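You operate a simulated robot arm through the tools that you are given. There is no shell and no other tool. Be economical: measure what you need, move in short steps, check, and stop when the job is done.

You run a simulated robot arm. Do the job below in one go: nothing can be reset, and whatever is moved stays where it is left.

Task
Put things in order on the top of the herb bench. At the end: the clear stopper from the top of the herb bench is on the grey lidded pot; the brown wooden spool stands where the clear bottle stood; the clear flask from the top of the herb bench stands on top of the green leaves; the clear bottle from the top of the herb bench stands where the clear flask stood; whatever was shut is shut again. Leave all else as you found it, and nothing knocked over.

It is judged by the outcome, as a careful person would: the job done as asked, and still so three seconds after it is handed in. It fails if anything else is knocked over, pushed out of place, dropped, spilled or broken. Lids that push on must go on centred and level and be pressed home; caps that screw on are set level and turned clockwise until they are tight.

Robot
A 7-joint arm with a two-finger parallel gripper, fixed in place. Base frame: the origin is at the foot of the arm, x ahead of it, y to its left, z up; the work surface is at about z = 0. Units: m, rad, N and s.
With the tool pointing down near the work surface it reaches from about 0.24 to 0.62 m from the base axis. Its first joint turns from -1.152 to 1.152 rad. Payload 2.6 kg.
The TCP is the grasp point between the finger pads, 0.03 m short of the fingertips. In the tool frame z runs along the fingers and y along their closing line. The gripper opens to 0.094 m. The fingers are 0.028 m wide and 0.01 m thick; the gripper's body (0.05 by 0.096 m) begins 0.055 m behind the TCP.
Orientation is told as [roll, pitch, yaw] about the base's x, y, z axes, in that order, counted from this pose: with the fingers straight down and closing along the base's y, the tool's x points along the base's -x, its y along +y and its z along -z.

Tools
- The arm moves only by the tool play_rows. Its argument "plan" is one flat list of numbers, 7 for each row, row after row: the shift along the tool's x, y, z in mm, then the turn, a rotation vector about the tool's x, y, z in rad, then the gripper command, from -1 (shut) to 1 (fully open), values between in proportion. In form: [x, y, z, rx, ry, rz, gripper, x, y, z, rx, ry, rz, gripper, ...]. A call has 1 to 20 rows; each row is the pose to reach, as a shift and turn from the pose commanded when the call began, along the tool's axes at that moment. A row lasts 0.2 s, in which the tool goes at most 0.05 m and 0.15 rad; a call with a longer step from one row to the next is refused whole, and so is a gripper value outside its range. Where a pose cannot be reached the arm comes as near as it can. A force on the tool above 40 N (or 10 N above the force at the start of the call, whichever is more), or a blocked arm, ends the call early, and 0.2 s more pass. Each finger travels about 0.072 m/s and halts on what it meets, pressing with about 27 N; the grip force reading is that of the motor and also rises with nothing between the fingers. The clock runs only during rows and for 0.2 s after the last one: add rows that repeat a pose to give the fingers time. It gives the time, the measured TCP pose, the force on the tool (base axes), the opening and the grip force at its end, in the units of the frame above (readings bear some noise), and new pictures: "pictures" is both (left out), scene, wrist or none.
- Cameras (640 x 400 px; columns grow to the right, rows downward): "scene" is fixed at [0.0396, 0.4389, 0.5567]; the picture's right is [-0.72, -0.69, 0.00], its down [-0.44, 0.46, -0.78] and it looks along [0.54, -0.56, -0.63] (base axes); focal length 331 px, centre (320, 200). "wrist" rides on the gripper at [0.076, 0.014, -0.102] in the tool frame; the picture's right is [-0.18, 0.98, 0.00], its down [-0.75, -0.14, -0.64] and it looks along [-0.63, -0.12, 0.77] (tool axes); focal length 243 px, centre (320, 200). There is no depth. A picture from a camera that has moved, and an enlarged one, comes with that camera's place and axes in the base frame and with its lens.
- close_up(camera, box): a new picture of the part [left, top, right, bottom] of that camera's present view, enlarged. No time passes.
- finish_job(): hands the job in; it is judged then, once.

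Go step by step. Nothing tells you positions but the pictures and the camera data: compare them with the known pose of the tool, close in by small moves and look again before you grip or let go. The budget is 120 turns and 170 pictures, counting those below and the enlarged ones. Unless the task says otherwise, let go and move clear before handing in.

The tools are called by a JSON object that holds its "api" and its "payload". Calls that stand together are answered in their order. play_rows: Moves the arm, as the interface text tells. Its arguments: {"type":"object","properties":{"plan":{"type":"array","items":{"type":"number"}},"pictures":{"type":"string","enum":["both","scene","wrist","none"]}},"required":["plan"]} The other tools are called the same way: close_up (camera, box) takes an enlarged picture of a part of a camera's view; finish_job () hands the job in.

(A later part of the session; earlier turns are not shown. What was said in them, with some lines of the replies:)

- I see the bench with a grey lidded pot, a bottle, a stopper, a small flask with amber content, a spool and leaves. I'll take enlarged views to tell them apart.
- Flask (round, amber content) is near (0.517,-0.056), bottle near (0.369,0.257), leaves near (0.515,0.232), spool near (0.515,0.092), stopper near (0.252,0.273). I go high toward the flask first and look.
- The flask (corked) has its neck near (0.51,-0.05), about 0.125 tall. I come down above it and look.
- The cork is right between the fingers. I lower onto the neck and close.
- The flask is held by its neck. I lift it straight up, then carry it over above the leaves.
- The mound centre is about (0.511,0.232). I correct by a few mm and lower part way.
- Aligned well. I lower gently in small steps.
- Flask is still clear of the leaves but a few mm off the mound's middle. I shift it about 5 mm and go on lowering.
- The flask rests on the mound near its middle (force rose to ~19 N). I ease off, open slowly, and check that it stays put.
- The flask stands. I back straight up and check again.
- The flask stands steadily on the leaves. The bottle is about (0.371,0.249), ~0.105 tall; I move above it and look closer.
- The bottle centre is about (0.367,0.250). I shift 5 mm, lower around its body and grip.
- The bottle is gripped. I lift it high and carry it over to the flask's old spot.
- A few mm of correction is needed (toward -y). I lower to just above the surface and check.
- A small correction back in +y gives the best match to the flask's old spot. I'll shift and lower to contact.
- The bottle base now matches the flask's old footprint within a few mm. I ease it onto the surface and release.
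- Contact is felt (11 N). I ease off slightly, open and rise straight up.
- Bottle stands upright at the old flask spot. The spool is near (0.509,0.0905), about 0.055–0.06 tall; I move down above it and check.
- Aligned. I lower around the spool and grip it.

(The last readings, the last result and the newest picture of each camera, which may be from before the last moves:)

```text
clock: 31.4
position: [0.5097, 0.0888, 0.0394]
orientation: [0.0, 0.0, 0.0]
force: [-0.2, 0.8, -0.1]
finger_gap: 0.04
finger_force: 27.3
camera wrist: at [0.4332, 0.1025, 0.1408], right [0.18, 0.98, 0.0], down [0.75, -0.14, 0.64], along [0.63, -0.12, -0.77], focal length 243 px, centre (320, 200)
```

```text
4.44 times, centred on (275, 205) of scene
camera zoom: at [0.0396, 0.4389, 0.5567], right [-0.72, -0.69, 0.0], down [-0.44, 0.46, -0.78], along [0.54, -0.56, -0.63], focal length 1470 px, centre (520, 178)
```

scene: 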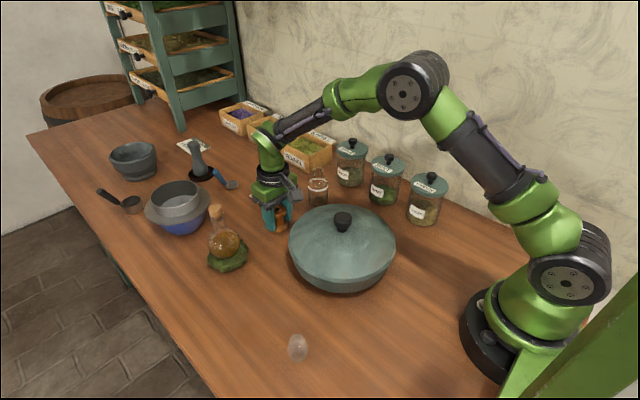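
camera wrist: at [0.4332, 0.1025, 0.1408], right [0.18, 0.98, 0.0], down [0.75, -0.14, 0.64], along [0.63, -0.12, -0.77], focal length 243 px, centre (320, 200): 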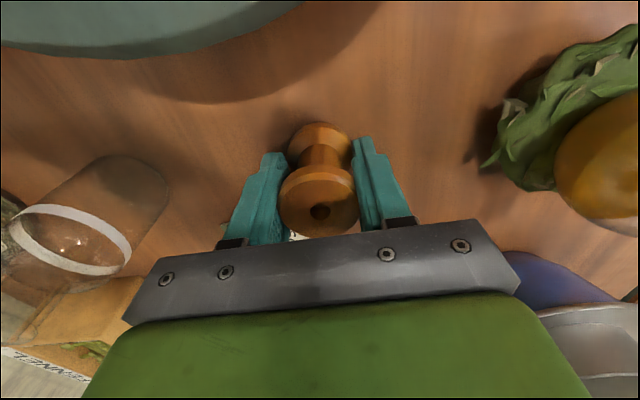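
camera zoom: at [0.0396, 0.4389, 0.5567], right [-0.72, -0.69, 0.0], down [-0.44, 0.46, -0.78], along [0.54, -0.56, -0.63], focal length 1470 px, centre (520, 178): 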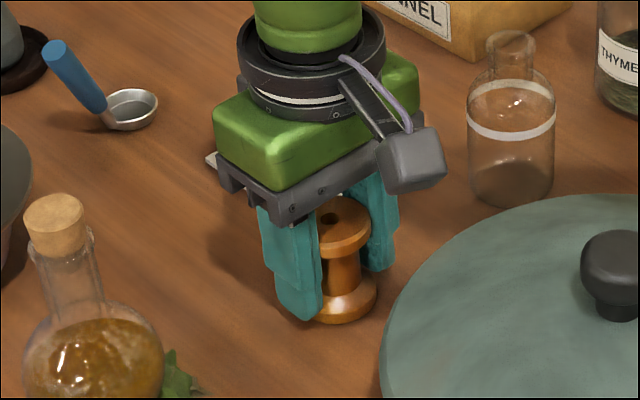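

The spool is held. I lift it and carry it to the bottle's old spot around (0.366,0.251).

{"api": "play_rows", "payload": {"plan": [0, 0, -15, 0, 0, 0, -1, 0, 0, -55, 0, 0, 0, -1, 0, 0, -100, 0, 0, 0, -1, 0, 0, -145, 0, 0, 0, -1, 15, 15, -165, 0, 0, 0, -1, 43, 45, -165, 0, 0, 0, -1, 72, 78, -165, 0, 0, 0, -1, 101, 111, -165, 0, 0, 0, -1, 125, 140, -165, 0, 0, 0, -1, 143, 161, -155, 0, 0, 0, -1, 143, 161, -110, 0, 0, 0, -1, 143, 161, -65, 0, 0, 0, -1, 143, 161, -30, 0, 0, 0, -1, 143, 161, -15, 0, 0, 0, -1, 143, 161, -15, 0, 0, 0, -1]}}

{"api": "close_up", "payload": {"camera": "scene", "box": [200, 210, 320, 330]}}

```text
clock: 34.6
position: [0.3632, 0.25, 0.0536]
orientation: [-0.001, 0.0, 0.001]
force: [-0.3, 0.9, -1.0]
finger_gap: 0.04
finger_force: 27.3
camera wrist: at [0.2875, 0.2626, 0.155], right [0.18, 0.98, 0.0], down [0.75, -0.14, 0.64], along [0.63, -0.12, -0.77], focal length 243 px, centre (320, 200)
```

scene: 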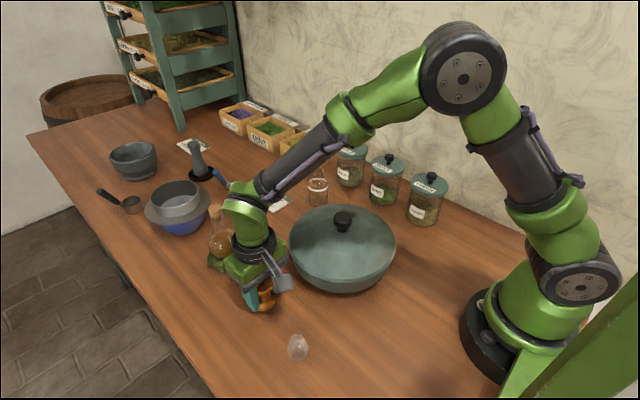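
wrist: 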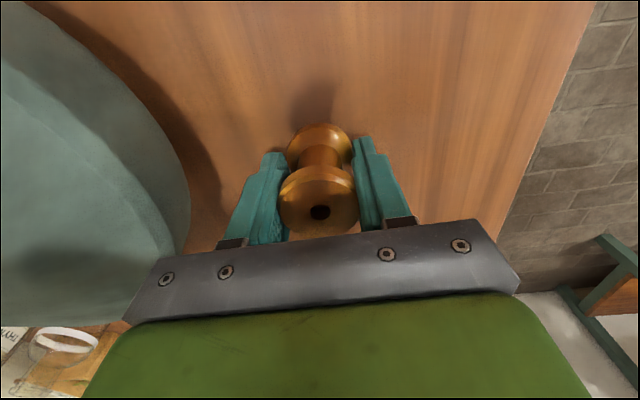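

```text
3.33 times, centred on (260, 270) of scene
camera zoom: at [0.0396, 0.4389, 0.5567], right [-0.72, -0.69, 0.0], down [-0.44, 0.46, -0.78], along [0.54, -0.56, -0.63], focal length 1103 px, centre (520, -33)
```

zoom: 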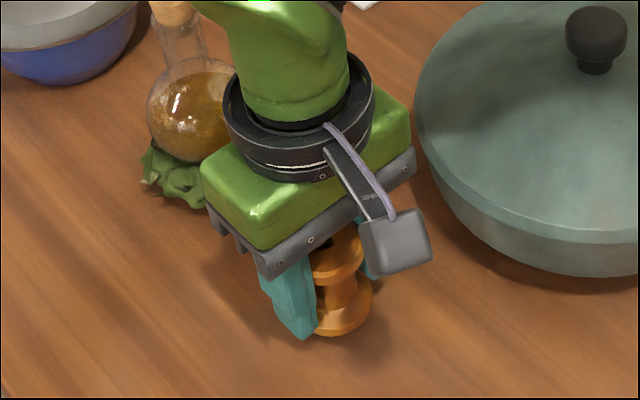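

Comparing with the earlier bottle pictures, the spool should go about 8 mm further in +x. I shift and lower near the surface.

{"api": "play_rows", "payload": {"plan": [-8, 0, 0, 0, 0, 0, -1, -8, 0, 6, 0, 0, 0, -1, -8, 0, 11, 0, 0, 0, -1, -8, 0, 13.5, 0, 0, 0, -1, -8, 0, 13.5, 0, 0, 0, -1], "pictures": "none"}}

{"api": "close_up", "payload": {"camera": "scene", "box": [200, 210, 320, 330]}}

```text
clock: 35.8
position: [0.3732, 0.2502, 0.0415]
orientation: [0.0, 0.0, 0.0]
force: [-0.3, -0.5, -0.6]
finger_gap: 0.0402
finger_force: 27.2
```

```text
3.33 times, centred on (260, 270) of scene
camera zoom: at [0.0396, 0.4389, 0.5567], right [-0.72, -0.69, 0.0], down [-0.44, 0.46, -0.78], along [0.54, -0.56, -0.63], focal length 1103 px, centre (520, -33)
```

zoom: 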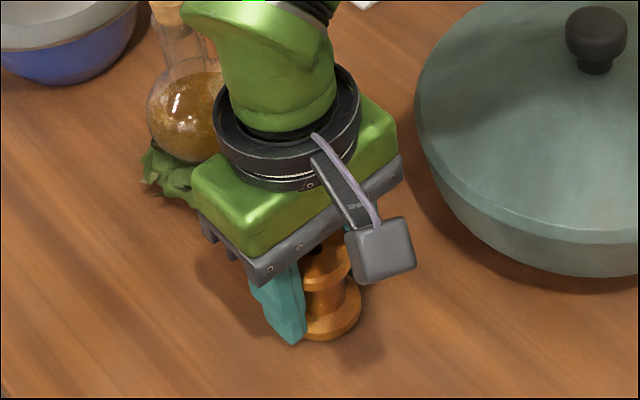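

The spool now sits over the bottle's old footprint. I lower to contact and release.

{"api": "play_rows", "payload": {"plan": [0, 0, 1, 0, 0, 0, -1, 0, 0, 2, 0, 0, 0, -1, 0, 0, 2.5, 0, 0, 0, -1, 0, 0, 2.5, 0, 0, 0, -1], "pictures": "none"}}

```text
clock: 36.8
position: [0.3734, 0.2501, 0.0411]
orientation: [0.0, -0.001, -0.001]
force: [-0.5, -0.2, 2.3]
finger_gap: 0.04
finger_force: 26.7
```

{"api": "play_rows", "payload": {"plan": [0, 0, 0.7, 0, 0, 0, -1, 0, 0, 1.2, 0, 0, 0, -1, 0, 0, 1.2, 0, 0, 0, -1], "pictures": "none"}}

```text
clock: 37.6
position: [0.3735, 0.2509, 0.0401]
orientation: [0.002, -0.002, 0.001]
force: [-7.6, -3.9, 21.0]
finger_gap: 0.0404
finger_force: 26.6
```

The spool is on the surface. I ease off, release, rise, and move toward the stopper.

{"api": "play_rows", "payload": {"plan": [0, 0, -1.5, 0, 0, 0, -1, 0, 0, -1.5, 0, 0, 0, -0.1, 0, 0, -1.5, 0, 0, 0, 0.1, 0, 0, -1.5, 0, 0, 0, 0.5, 0, 0, -1.5, 0, 0, 0, 0.8, 0, 0, -25, 0, 0, 0, 0.8, 0, 0, -65, 0, 0, 0, 0.8, 0, 0, -110, 0, 0, 0, 1, 35, 0, -140, 0, 0, 0, 1, 80, 5, -140, 0, 0, 0, 1, 110, 15, -140, 0, 0, 0, 1, 120, 20, -140, 0, 0, 0, 1, 120, 20, -140, 0, 0, 0, 1]}}

{"api": "close_up", "payload": {"camera": "wrist", "box": [240, 0, 420, 140]}}

{"api": "close_up", "payload": {"camera": "scene", "box": [200, 210, 400, 370]}}

```text
clock: 40.4
position: [0.2533, 0.271, 0.1794]
orientation: [-0.001, 0.001, 0.002]
force: [0.4, -0.8, 0.6]
finger_gap: 0.0941
finger_force: 0.0
camera wrist: at [0.1762, 0.2855, 0.2807], right [0.18, 0.98, 0.0], down [0.75, -0.14, 0.64], along [0.63, -0.12, -0.77], focal length 243 px, centre (320, 200)
```

scene: 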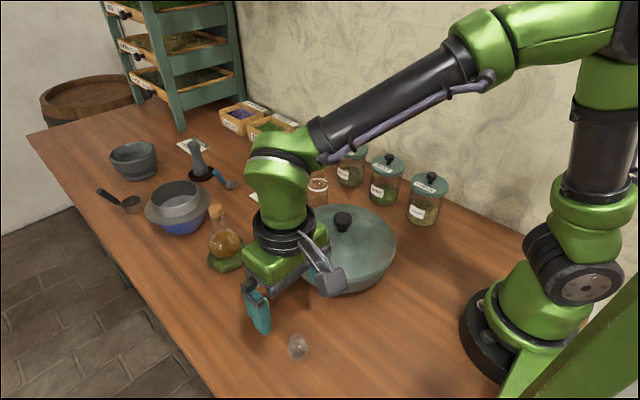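
wrist: 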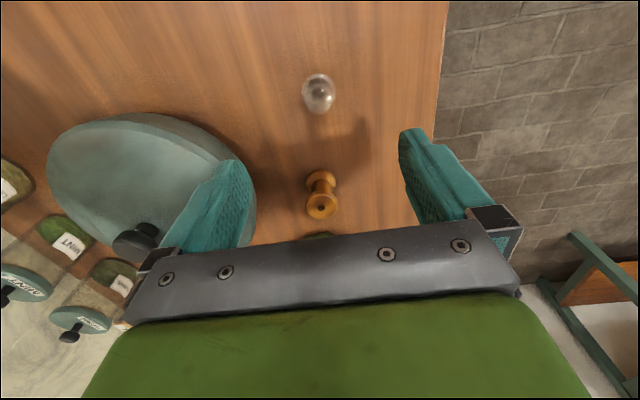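

```text
2.86 times, centred on (330, 70) of wrist
camera zoom: at [0.1762, 0.2855, 0.2807], right [0.18, 0.98, 0.0], down [0.75, -0.14, 0.64], along [0.63, -0.12, -0.77], focal length 693 px, centre (291, 571)
```

zoom: 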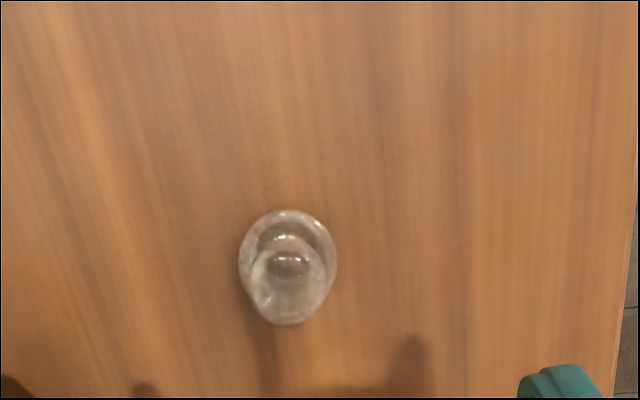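

```text
2.50 times, centred on (300, 290) of scene
camera zoom: at [0.0396, 0.4389, 0.5567], right [-0.72, -0.69, 0.0], down [-0.44, 0.46, -0.78], along [0.54, -0.56, -0.63], focal length 827 px, centre (370, -25)
```

zoom: 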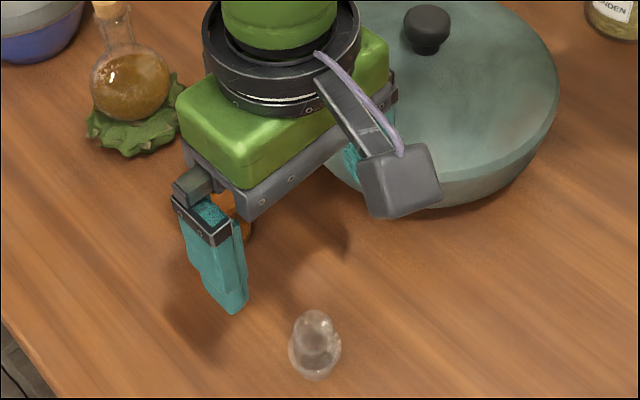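

The spool stands. The stopper is near (0.251,0.270). Before gripping, I look at the lid's shape to choose a level resting place.

{"api": "close_up", "payload": {"camera": "wrist", "box": [30, 90, 270, 260]}}

{"api": "close_up", "payload": {"camera": "scene", "box": [310, 190, 410, 290]}}

```text
2.35 times, centred on (150, 175) of wrist
camera zoom: at [0.1762, 0.2855, 0.2807], right [0.18, 0.98, 0.0], down [0.75, -0.14, 0.64], along [0.63, -0.12, -0.77], focal length 571 px, centre (720, 259)
```

zoom: 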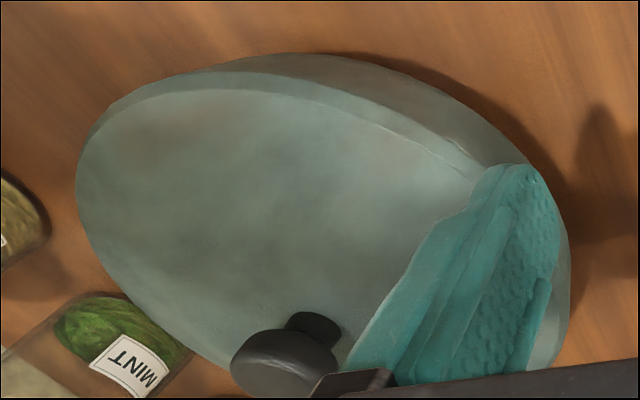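

```text
4.00 times, centred on (360, 240) of scene
camera zoom: at [0.0396, 0.4389, 0.5567], right [-0.72, -0.69, 0.0], down [-0.44, 0.46, -0.78], along [0.54, -0.56, -0.63], focal length 1323 px, centre (160, 40)
```

zoom: 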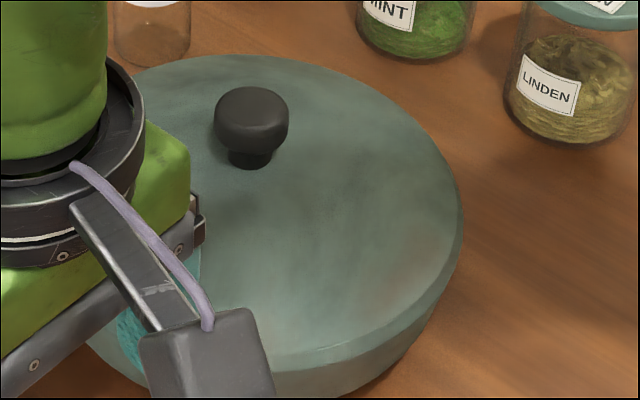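

The lid is a shallow dome, gently sloped near the knob; I'll set the stopper upright on it beside the knob. First I come down over the stopper and check.

{"api": "play_rows", "payload": {"plan": [5, 0, 25, 0, 0, 0, 1, 5, 0, 50, 0, 0, 0, 1, 5, 0, 75, 0, 0, 0, 1, 5, 0, 75, 0, 0, 0, 0.5, 5, 0, 75, 0, 0, 0, 0.2]}}

{"api": "close_up", "payload": {"camera": "scene", "box": [240, 290, 340, 390]}}

{"api": "close_up", "payload": {"camera": "wrist", "box": [240, 40, 400, 180]}}

```text
clock: 41.6
position: [0.2479, 0.2699, 0.1028]
orientation: [-0.001, 0.0, 0.0]
force: [0.5, 0.7, -0.6]
finger_gap: 0.0563
finger_force: 0.1
camera wrist: at [0.1701, 0.2833, 0.2048], right [0.18, 0.98, 0.0], down [0.75, -0.14, 0.64], along [0.63, -0.12, -0.77], focal length 243 px, centre (320, 200)
```

scene: 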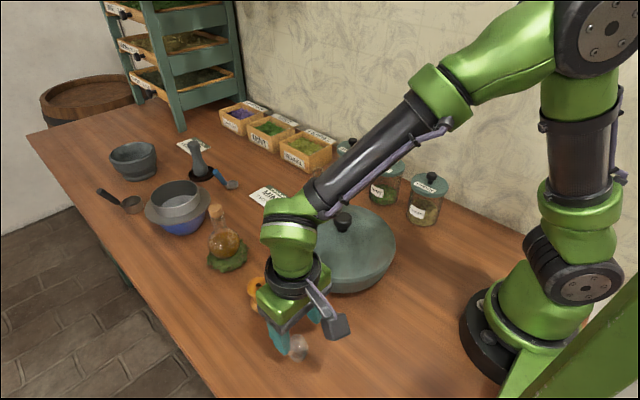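
wrist: 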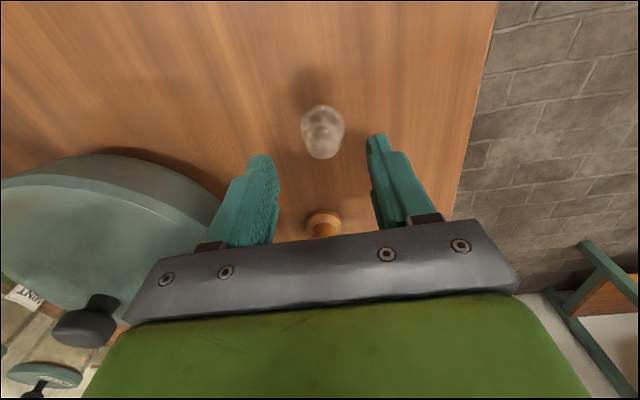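

```text
4.00 times, centred on (290, 340) of scene
camera zoom: at [0.0396, 0.4389, 0.5567], right [-0.72, -0.69, 0.0], down [-0.44, 0.46, -0.78], along [0.54, -0.56, -0.63], focal length 1323 px, centre (440, -360)
```

zoom: 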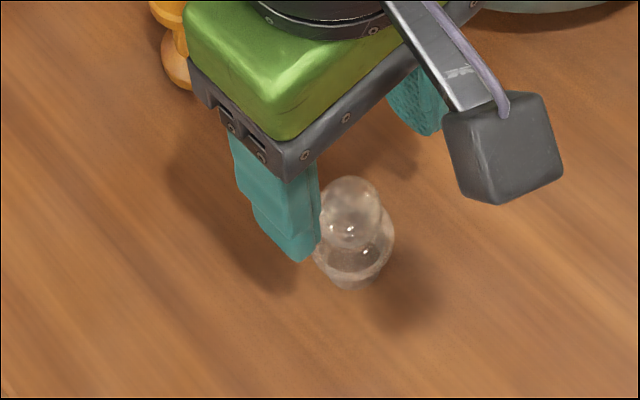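

```text
2.86 times, centred on (320, 110) of wrist
camera zoom: at [0.1701, 0.2833, 0.2048], right [0.18, 0.98, 0.0], down [0.75, -0.14, 0.64], along [0.63, -0.12, -0.77], focal length 693 px, centre (320, 457)
```

zoom: 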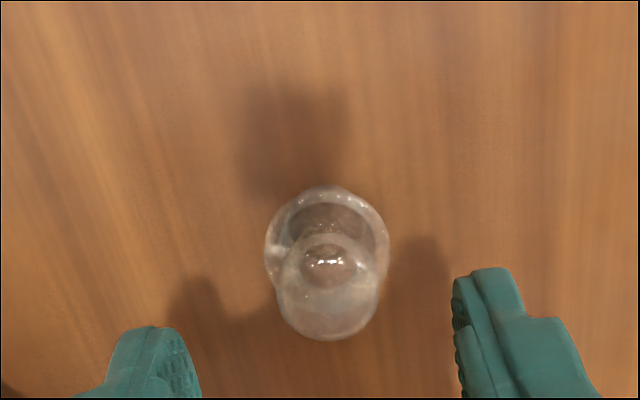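

Aligned within 2 mm. I lower so the fingertips sit around the ball above the flange, and close.

{"api": "play_rows", "payload": {"plan": [0, 1, 15, 0, 0, 0, 0.2, 0, 1, 30, 0, 0, 0, 0.2, 0, 1, 35, 0, 0, 0, 0.2, 0, 1, 35, 0, 0, 0, -0.1, 0, 1, 35, 0, 0, 0, -0.4, 0, 1, 35, 0, 0, 0, -0.6, 0, 1, 35, 0, 0, 0, -1, 0, 1, 35, 0, 0, 0, -1]}}

{"api": "close_up", "payload": {"camera": "scene", "box": [240, 290, 340, 390]}}

{"api": "close_up", "payload": {"camera": "wrist", "box": [240, 80, 400, 240]}}

```text
clock: 43.4
position: [0.2476, 0.2711, 0.0686]
orientation: [0.0, -0.001, 0.0]
force: [0.7, -0.4, -0.1]
finger_gap: 0.0242
finger_force: 26.9
camera wrist: at [0.1715, 0.2858, 0.1693], right [0.18, 0.98, 0.0], down [0.75, -0.14, 0.64], along [0.63, -0.12, -0.77], focal length 243 px, centre (320, 200)
```

scene: 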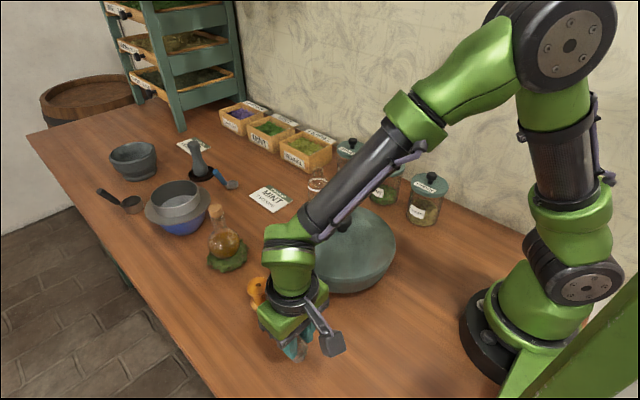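
wrist: 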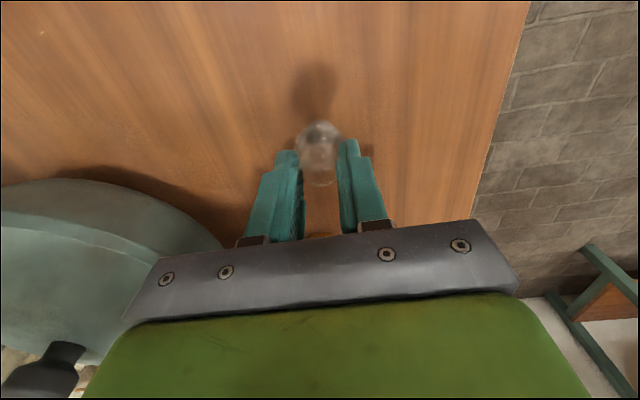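

```text
4.00 times, centred on (290, 340) of scene
camera zoom: at [0.0396, 0.4389, 0.5567], right [-0.72, -0.69, 0.0], down [-0.44, 0.46, -0.78], along [0.54, -0.56, -0.63], focal length 1323 px, centre (440, -360)
```

zoom: 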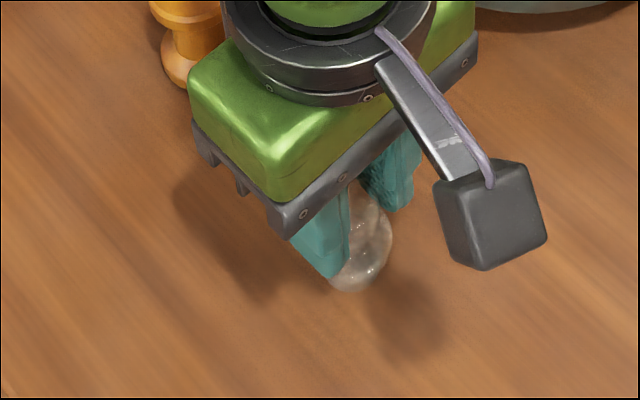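

```text
2.50 times, centred on (320, 160) of wrist
camera zoom: at [0.1715, 0.2858, 0.1693], right [0.18, 0.98, 0.0], down [0.75, -0.14, 0.64], along [0.63, -0.12, -0.77], focal length 606 px, centre (320, 300)
```

zoom: 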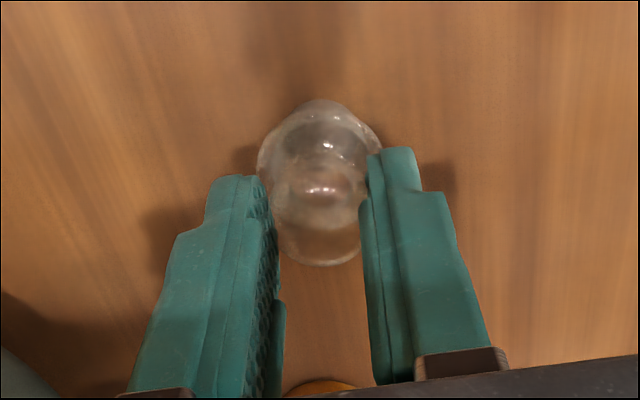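

The stopper is held by its ball. I lift it and carry it high to the near side of the pot, to look at the lid.

{"api": "play_rows", "payload": {"plan": [0, 0, -15, 0, 0, 0, -1, 0, 0, -55, 0, 0, 0, -1, 0, 0, -100, 0, 0, 0, -1, 0, 0, -145, 0, 0, 0, -1, 0, -15, -175, 0, 0, 0, -1, -5, -55, -185, 0, 0, 0, -1, -10, -95, -185, 0, 0, 0, -1, -15, -135, -185, 0, 0, 0, -1, -20, -175, -185, 0, 0, 0, -1, -22, -205, -185, 0, 0, 0, -1, -22, -205, -185, 0, 0, 0, -1]}}

{"api": "close_up", "payload": {"camera": "scene", "box": [280, 160, 410, 300]}}

```text
clock: 45.8
position: [0.2698, 0.066, 0.2512]
orientation: [0.001, 0.0, 0.001]
force: [0.1, -0.3, -0.2]
finger_gap: 0.0242
finger_force: 27.5
camera wrist: at [0.1936, 0.0799, 0.3527], right [0.18, 0.98, 0.0], down [0.75, -0.14, 0.64], along [0.63, -0.12, -0.77], focal length 243 px, centre (320, 200)
```

scene: 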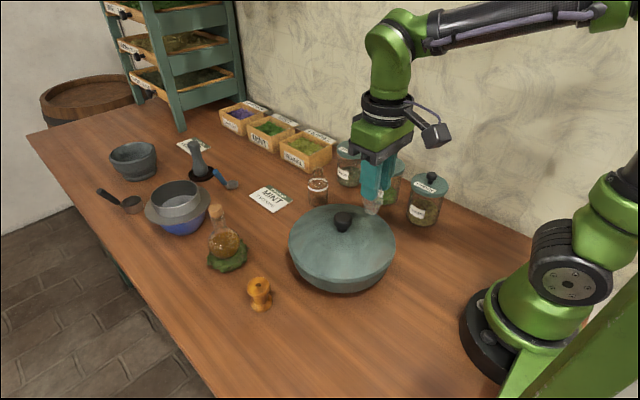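
wrist: 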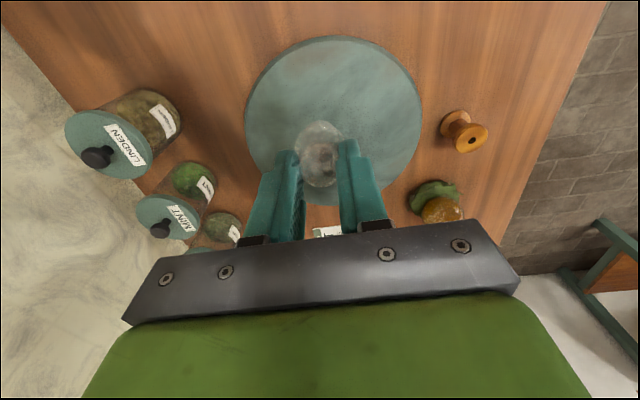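

```text
2.86 times, centred on (345, 230) of scene
camera zoom: at [0.0396, 0.4389, 0.5567], right [-0.72, -0.69, 0.0], down [-0.44, 0.46, -0.78], along [0.54, -0.56, -0.63], focal length 945 px, centre (249, 114)
```

zoom: 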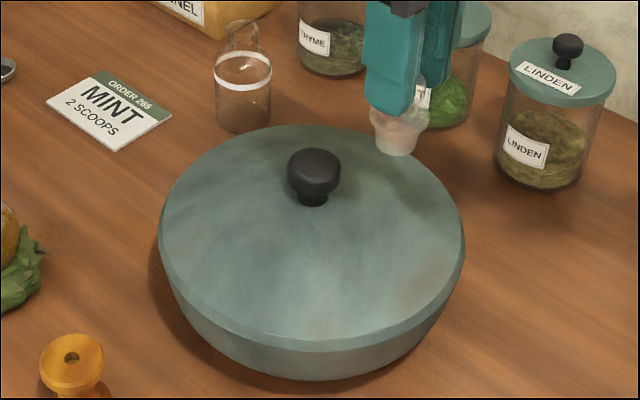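

The lid's axis is near (0.332,0.072), apex about z=0.10, and slopes only ~8° near the knob. I move over a point 42 mm on the near side of the knob, tilt the tool by 8° to match the slope, and lower to about 15 mm above.

{"api": "play_rows", "payload": {"plan": [-5, 3, 10, 0, -0.05, 0, -1, -10.5, 6, 25, 0, -0.1, 0, -1, -10.5, 6, 45, 0, -0.14, 0, -1, -10.5, 6, 68, 0, -0.14, 0, -1, -10.5, 6, 68, 0, -0.14, 0, -1]}}

{"api": "close_up", "payload": {"camera": "scene", "box": [300, 170, 400, 270]}}

{"api": "close_up", "payload": {"camera": "wrist", "box": [220, 60, 420, 240]}}

```text
clock: 47.0
position: [0.279, 0.0709, 0.1826]
orientation: [0.0, -0.14, 0.001]
force: [0.1, -0.5, -0.8]
finger_gap: 0.0242
finger_force: 27.1
camera wrist: at [0.1903, 0.0858, 0.272], right [0.18, 0.98, 0.03], down [0.66, -0.14, 0.74], along [0.73, -0.12, -0.67], focal length 243 px, centre (320, 200)
```

scene: 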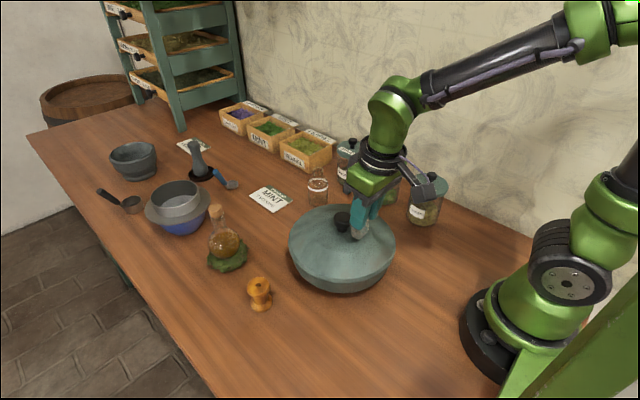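
wrist: 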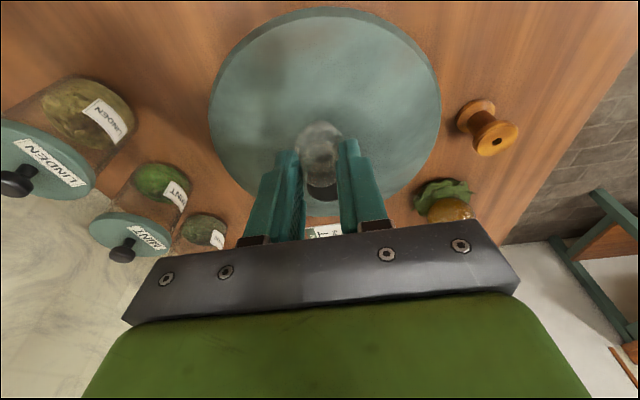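

```text
4.00 times, centred on (350, 220) of scene
camera zoom: at [0.0396, 0.4389, 0.5567], right [-0.72, -0.69, 0.0], down [-0.44, 0.46, -0.78], along [0.54, -0.56, -0.63], focal length 1323 px, centre (200, 120)
```

zoom: 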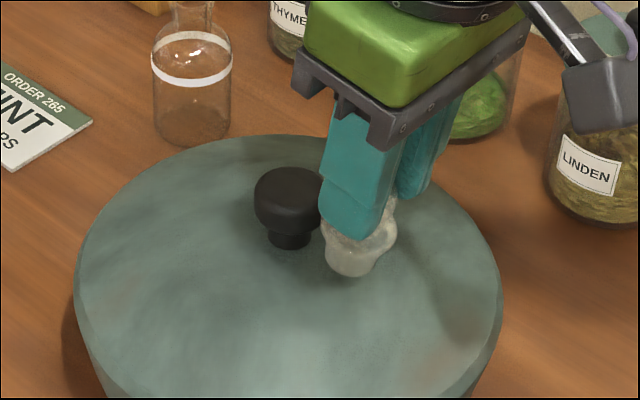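

```text
2.22 times, centred on (320, 150) of wrist
camera zoom: at [0.1903, 0.0858, 0.272], right [0.18, 0.98, 0.03], down [0.66, -0.14, 0.74], along [0.73, -0.12, -0.67], focal length 539 px, centre (320, 311)
```

zoom: 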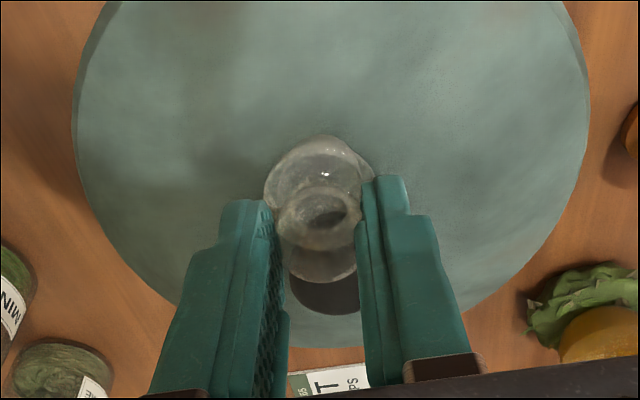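

The stopper is about 45 mm from the knob with good clearance. I lower it gently.

{"api": "play_rows", "payload": {"plan": [0.7, 0, 5, 0, 0, 0, -1, 1.4, 0, 9.9, 0, 0, 0, -1, 1.8, 0, 12.9, 0, 0, 0, -1, 2, 0, 14, 0, 0, 0, -1, 2, 0, 14, 0, 0, 0, -1], "pictures": "none"}}

{"api": "close_up", "payload": {"camera": "scene", "box": [320, 200, 380, 260]}}

```text
clock: 48.2
position: [0.2801, 0.0732, 0.1709]
orientation: [0.001, -0.139, 0.001]
force: [-0.6, 0.5, 0.0]
finger_gap: 0.0239
finger_force: 27.3
```

```text
6.67 times, centred on (350, 230) of scene
camera zoom: at [0.0396, 0.4389, 0.5567], right [-0.72, -0.69, 0.0], down [-0.44, 0.46, -0.78], along [0.54, -0.56, -0.63], focal length 2205 px, centre (120, 0)
```

zoom: 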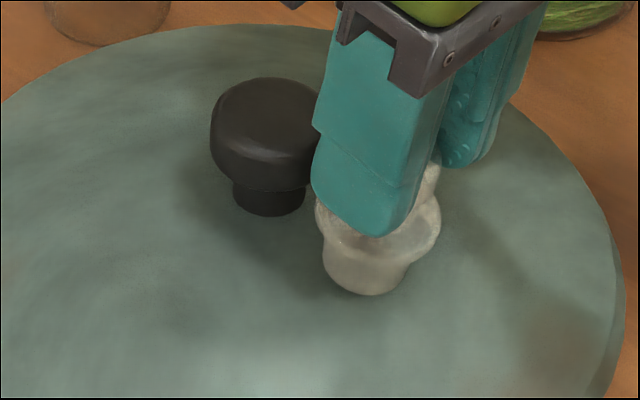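

Not yet touching. I go on in fine steps.

{"api": "play_rows", "payload": {"plan": [0.2, 0, 1.5, 0, 0, 0, -1, 0.4, 0, 3, 0, 0, 0, -1, 0.5, 0, 4, 0, 0, 0, -1, 0.5, 0, 4, 0, 0, 0, -1], "pictures": "none"}}

```text
clock: 49.2
position: [0.2812, 0.0734, 0.1673]
orientation: [-0.001, -0.144, 0.002]
force: [1.9, 0.2, 17.9]
finger_gap: 0.024
finger_force: 27.1
```

Contact is made. I look before releasing.

{"api": "close_up", "payload": {"camera": "scene", "box": [320, 200, 380, 260]}}

{"api": "close_up", "payload": {"camera": "wrist", "box": [250, 90, 390, 230]}}

```text
6.67 times, centred on (350, 230) of scene
camera zoom: at [0.0396, 0.4389, 0.5567], right [-0.72, -0.69, 0.0], down [-0.44, 0.46, -0.78], along [0.54, -0.56, -0.63], focal length 2205 px, centre (120, 0)
```

zoom: 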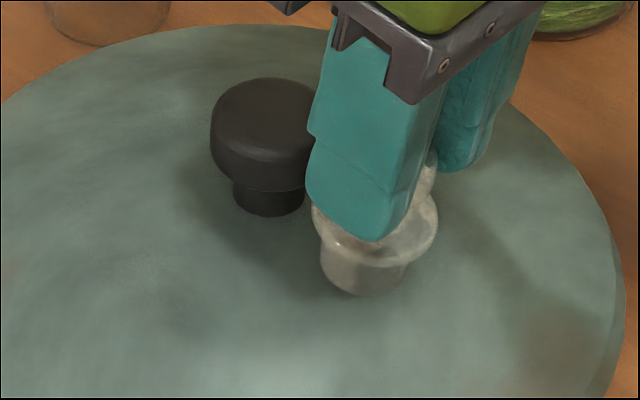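

```text
2.86 times, centred on (320, 160) of wrist
camera zoom: at [0.1913, 0.0872, 0.2566], right [0.18, 0.98, 0.03], down [0.65, -0.14, 0.74], along [0.74, -0.12, -0.67], focal length 693 px, centre (320, 314)
```

zoom: 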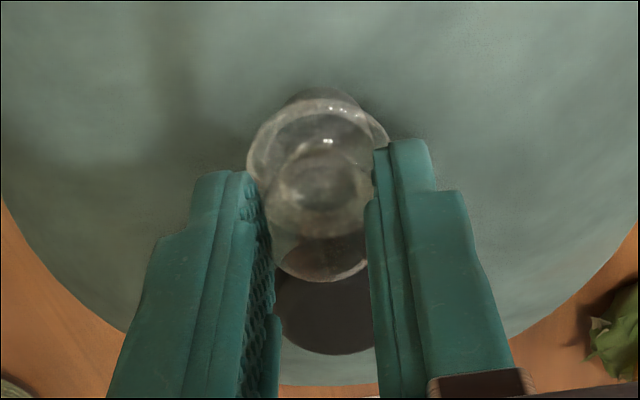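

It sits upright on the lid. I ease off a mm and open slowly, staying around it to check.

{"api": "play_rows", "payload": {"plan": [-0.1, 0, -1.2, 0, 0, 0, -1, -0.1, 0, -1.2, 0, 0, 0, -0.45, -0.1, 0, -1.2, 0, 0, 0, -0.4, -0.1, 0, -1.2, 0, 0, 0, -0.3, -0.1, 0, -1.2, 0, 0, 0, -0.15, -0.1, 0, -1.2, 0, 0, 0, 0, -0.1, 0, -1.2, 0, 0, 0, 0], "pictures": "none"}}

{"api": "close_up", "payload": {"camera": "scene", "box": [320, 200, 380, 260]}}

{"api": "close_up", "payload": {"camera": "wrist", "box": [250, 90, 390, 230]}}

```text
clock: 50.8
position: [0.2806, 0.0727, 0.1696]
orientation: [0.002, -0.14, 0.001]
force: [-0.1, -0.3, 0.3]
finger_gap: 0.0468
finger_force: 0.0
```

```text
6.67 times, centred on (350, 230) of scene
camera zoom: at [0.0396, 0.4389, 0.5567], right [-0.72, -0.69, 0.0], down [-0.44, 0.46, -0.78], along [0.54, -0.56, -0.63], focal length 2205 px, centre (120, 0)
```

zoom: 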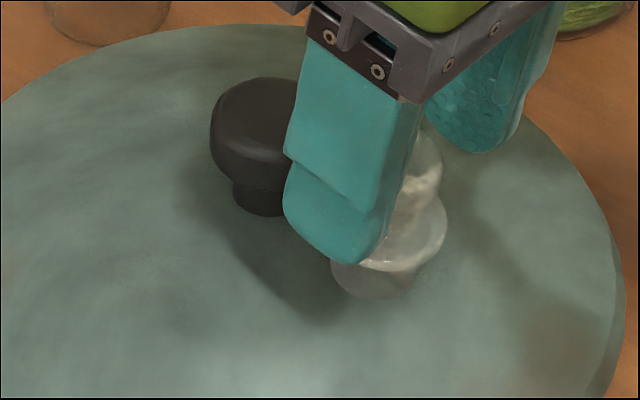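

```text
2.86 times, centred on (320, 160) of wrist
camera zoom: at [0.1905, 0.0869, 0.2575], right [0.18, 0.98, 0.03], down [0.66, -0.14, 0.74], along [0.73, -0.12, -0.67], focal length 693 px, centre (320, 314)
```

zoom: 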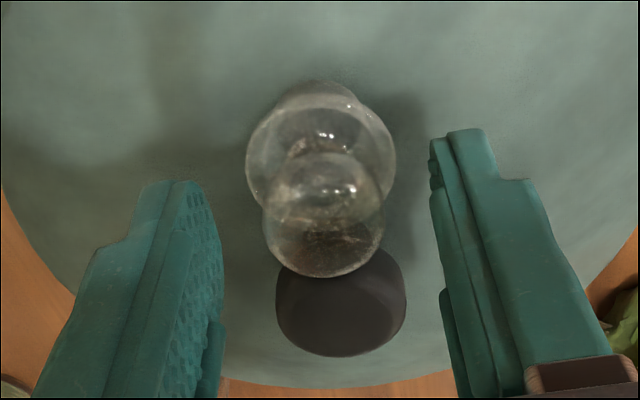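

The stopper stands free; it shifted a touch on release. I wait a second to see if it is creeping.

{"api": "play_rows", "payload": {"plan": [0, 0, 0, 0, 0, 0, 0, 0, 0, 0, 0, 0, 0, 0, 0, 0, 0, 0, 0, 0, 0, 0, 0, 0, 0, 0, 0, 0, 0, 0, 0, 0, 0, 0, 0], "pictures": "none"}}

{"api": "close_up", "payload": {"camera": "scene", "box": [320, 200, 380, 260]}}

{"api": "close_up", "payload": {"camera": "wrist", "box": [250, 90, 390, 230]}}

```text
clock: 52.0
position: [0.2793, 0.0715, 0.1669]
orientation: [0.0, -0.14, 0.003]
force: [0.9, -0.1, -0.5]
finger_gap: 0.0468
finger_force: 0.0
```

```text
6.67 times, centred on (350, 230) of scene
camera zoom: at [0.0396, 0.4389, 0.5567], right [-0.72, -0.69, 0.0], down [-0.44, 0.46, -0.78], along [0.54, -0.56, -0.63], focal length 2205 px, centre (120, 0)
```

zoom: 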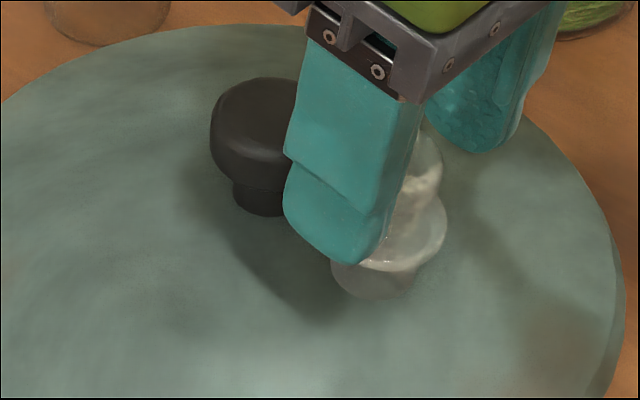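

```text
2.86 times, centred on (320, 160) of wrist
camera zoom: at [0.1905, 0.0869, 0.2574], right [0.18, 0.98, 0.03], down [0.66, -0.14, 0.74], along [0.73, -0.12, -0.67], focal length 693 px, centre (320, 314)
```

zoom: 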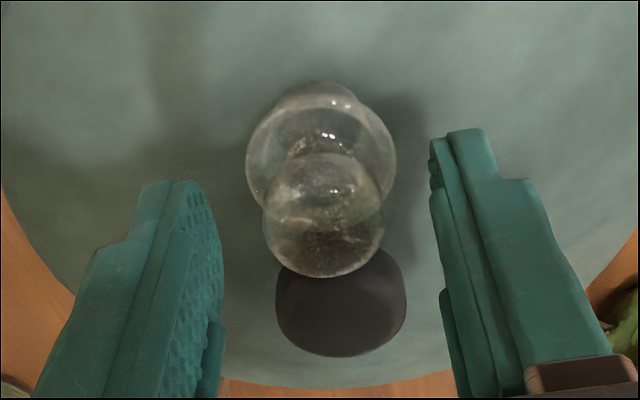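

The stopper holds perfectly still. I back out along the tool axis, then rise clear.

{"api": "play_rows", "payload": {"plan": [0, 0, -15, 0, 0, 0, 0.2, 0, 0, -45, 0, 0, 0, 0.2, 0, 0, -85, 0, 0, 0, 0.2, 0, 0, -120, 0, 0, 0, 0.5, 0, -30, -120, 0, 0, 0, 0.5, 0, -70, -120, 0, 0, 0, 0.5, 0, -110, -120, 0, 0, 0, 0.5, 0, -110, -120, 0, 0, 0, 0.5, 0, -110, -120, 0, 0, 0, 0.5, 0, -110, -120, 0, 0, 0, 0.5], "pictures": "scene"}}

{"api": "close_up", "payload": {"camera": "scene", "box": [190, 150, 410, 310]}}

```text
clock: 54.2
position: [0.2629, -0.0374, 0.2852]
orientation: [0.001, -0.141, 0.002]
force: [-0.1, -0.1, -0.4]
finger_gap: 0.0707
finger_force: 0.0
```

scene: 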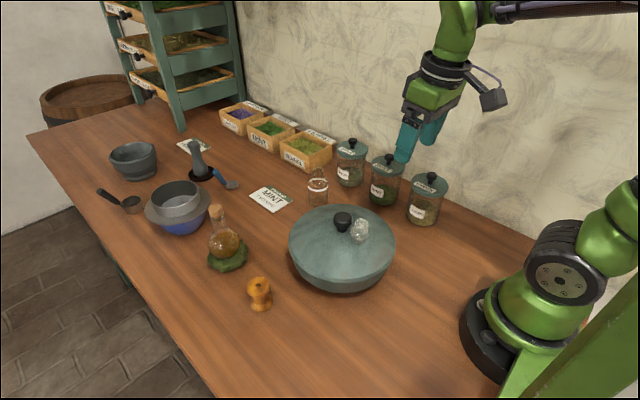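

```text
2.50 times, centred on (300, 230) of scene
camera zoom: at [0.0396, 0.4389, 0.5567], right [-0.72, -0.69, 0.0], down [-0.44, 0.46, -0.78], along [0.54, -0.56, -0.63], focal length 827 px, centre (370, 125)
```

zoom: 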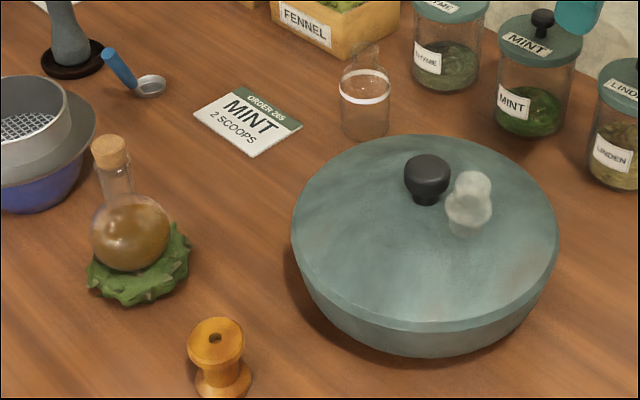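

Everything stands: stopper on the pot's lid, flask on the leaves, bottle and spool at their new spots, all else undisturbed. I hand the job in.

{"api": "finish_job", "payload": {}}

```text
The job is handed in.
```

I moved all four things where you asked and handed the job in. In the last picture nothing had fallen over and nothing else looked out of place.

- **Stopper:** it stands on the lid of the grey pot, beside the knob. It shifted slightly when I let go, then stayed put through a 1-second check.
- **Flask:** it stands on the green leaves, near the middle of the mound, with its cork still in.
- **Bottle:** it stands where the flask was, within about 4 mm judging by the pictures.
- **Spool:** it stands where the bottle was, also within a few mm.
- **Lids:** I opened nothing, so everything that was shut is still shut.
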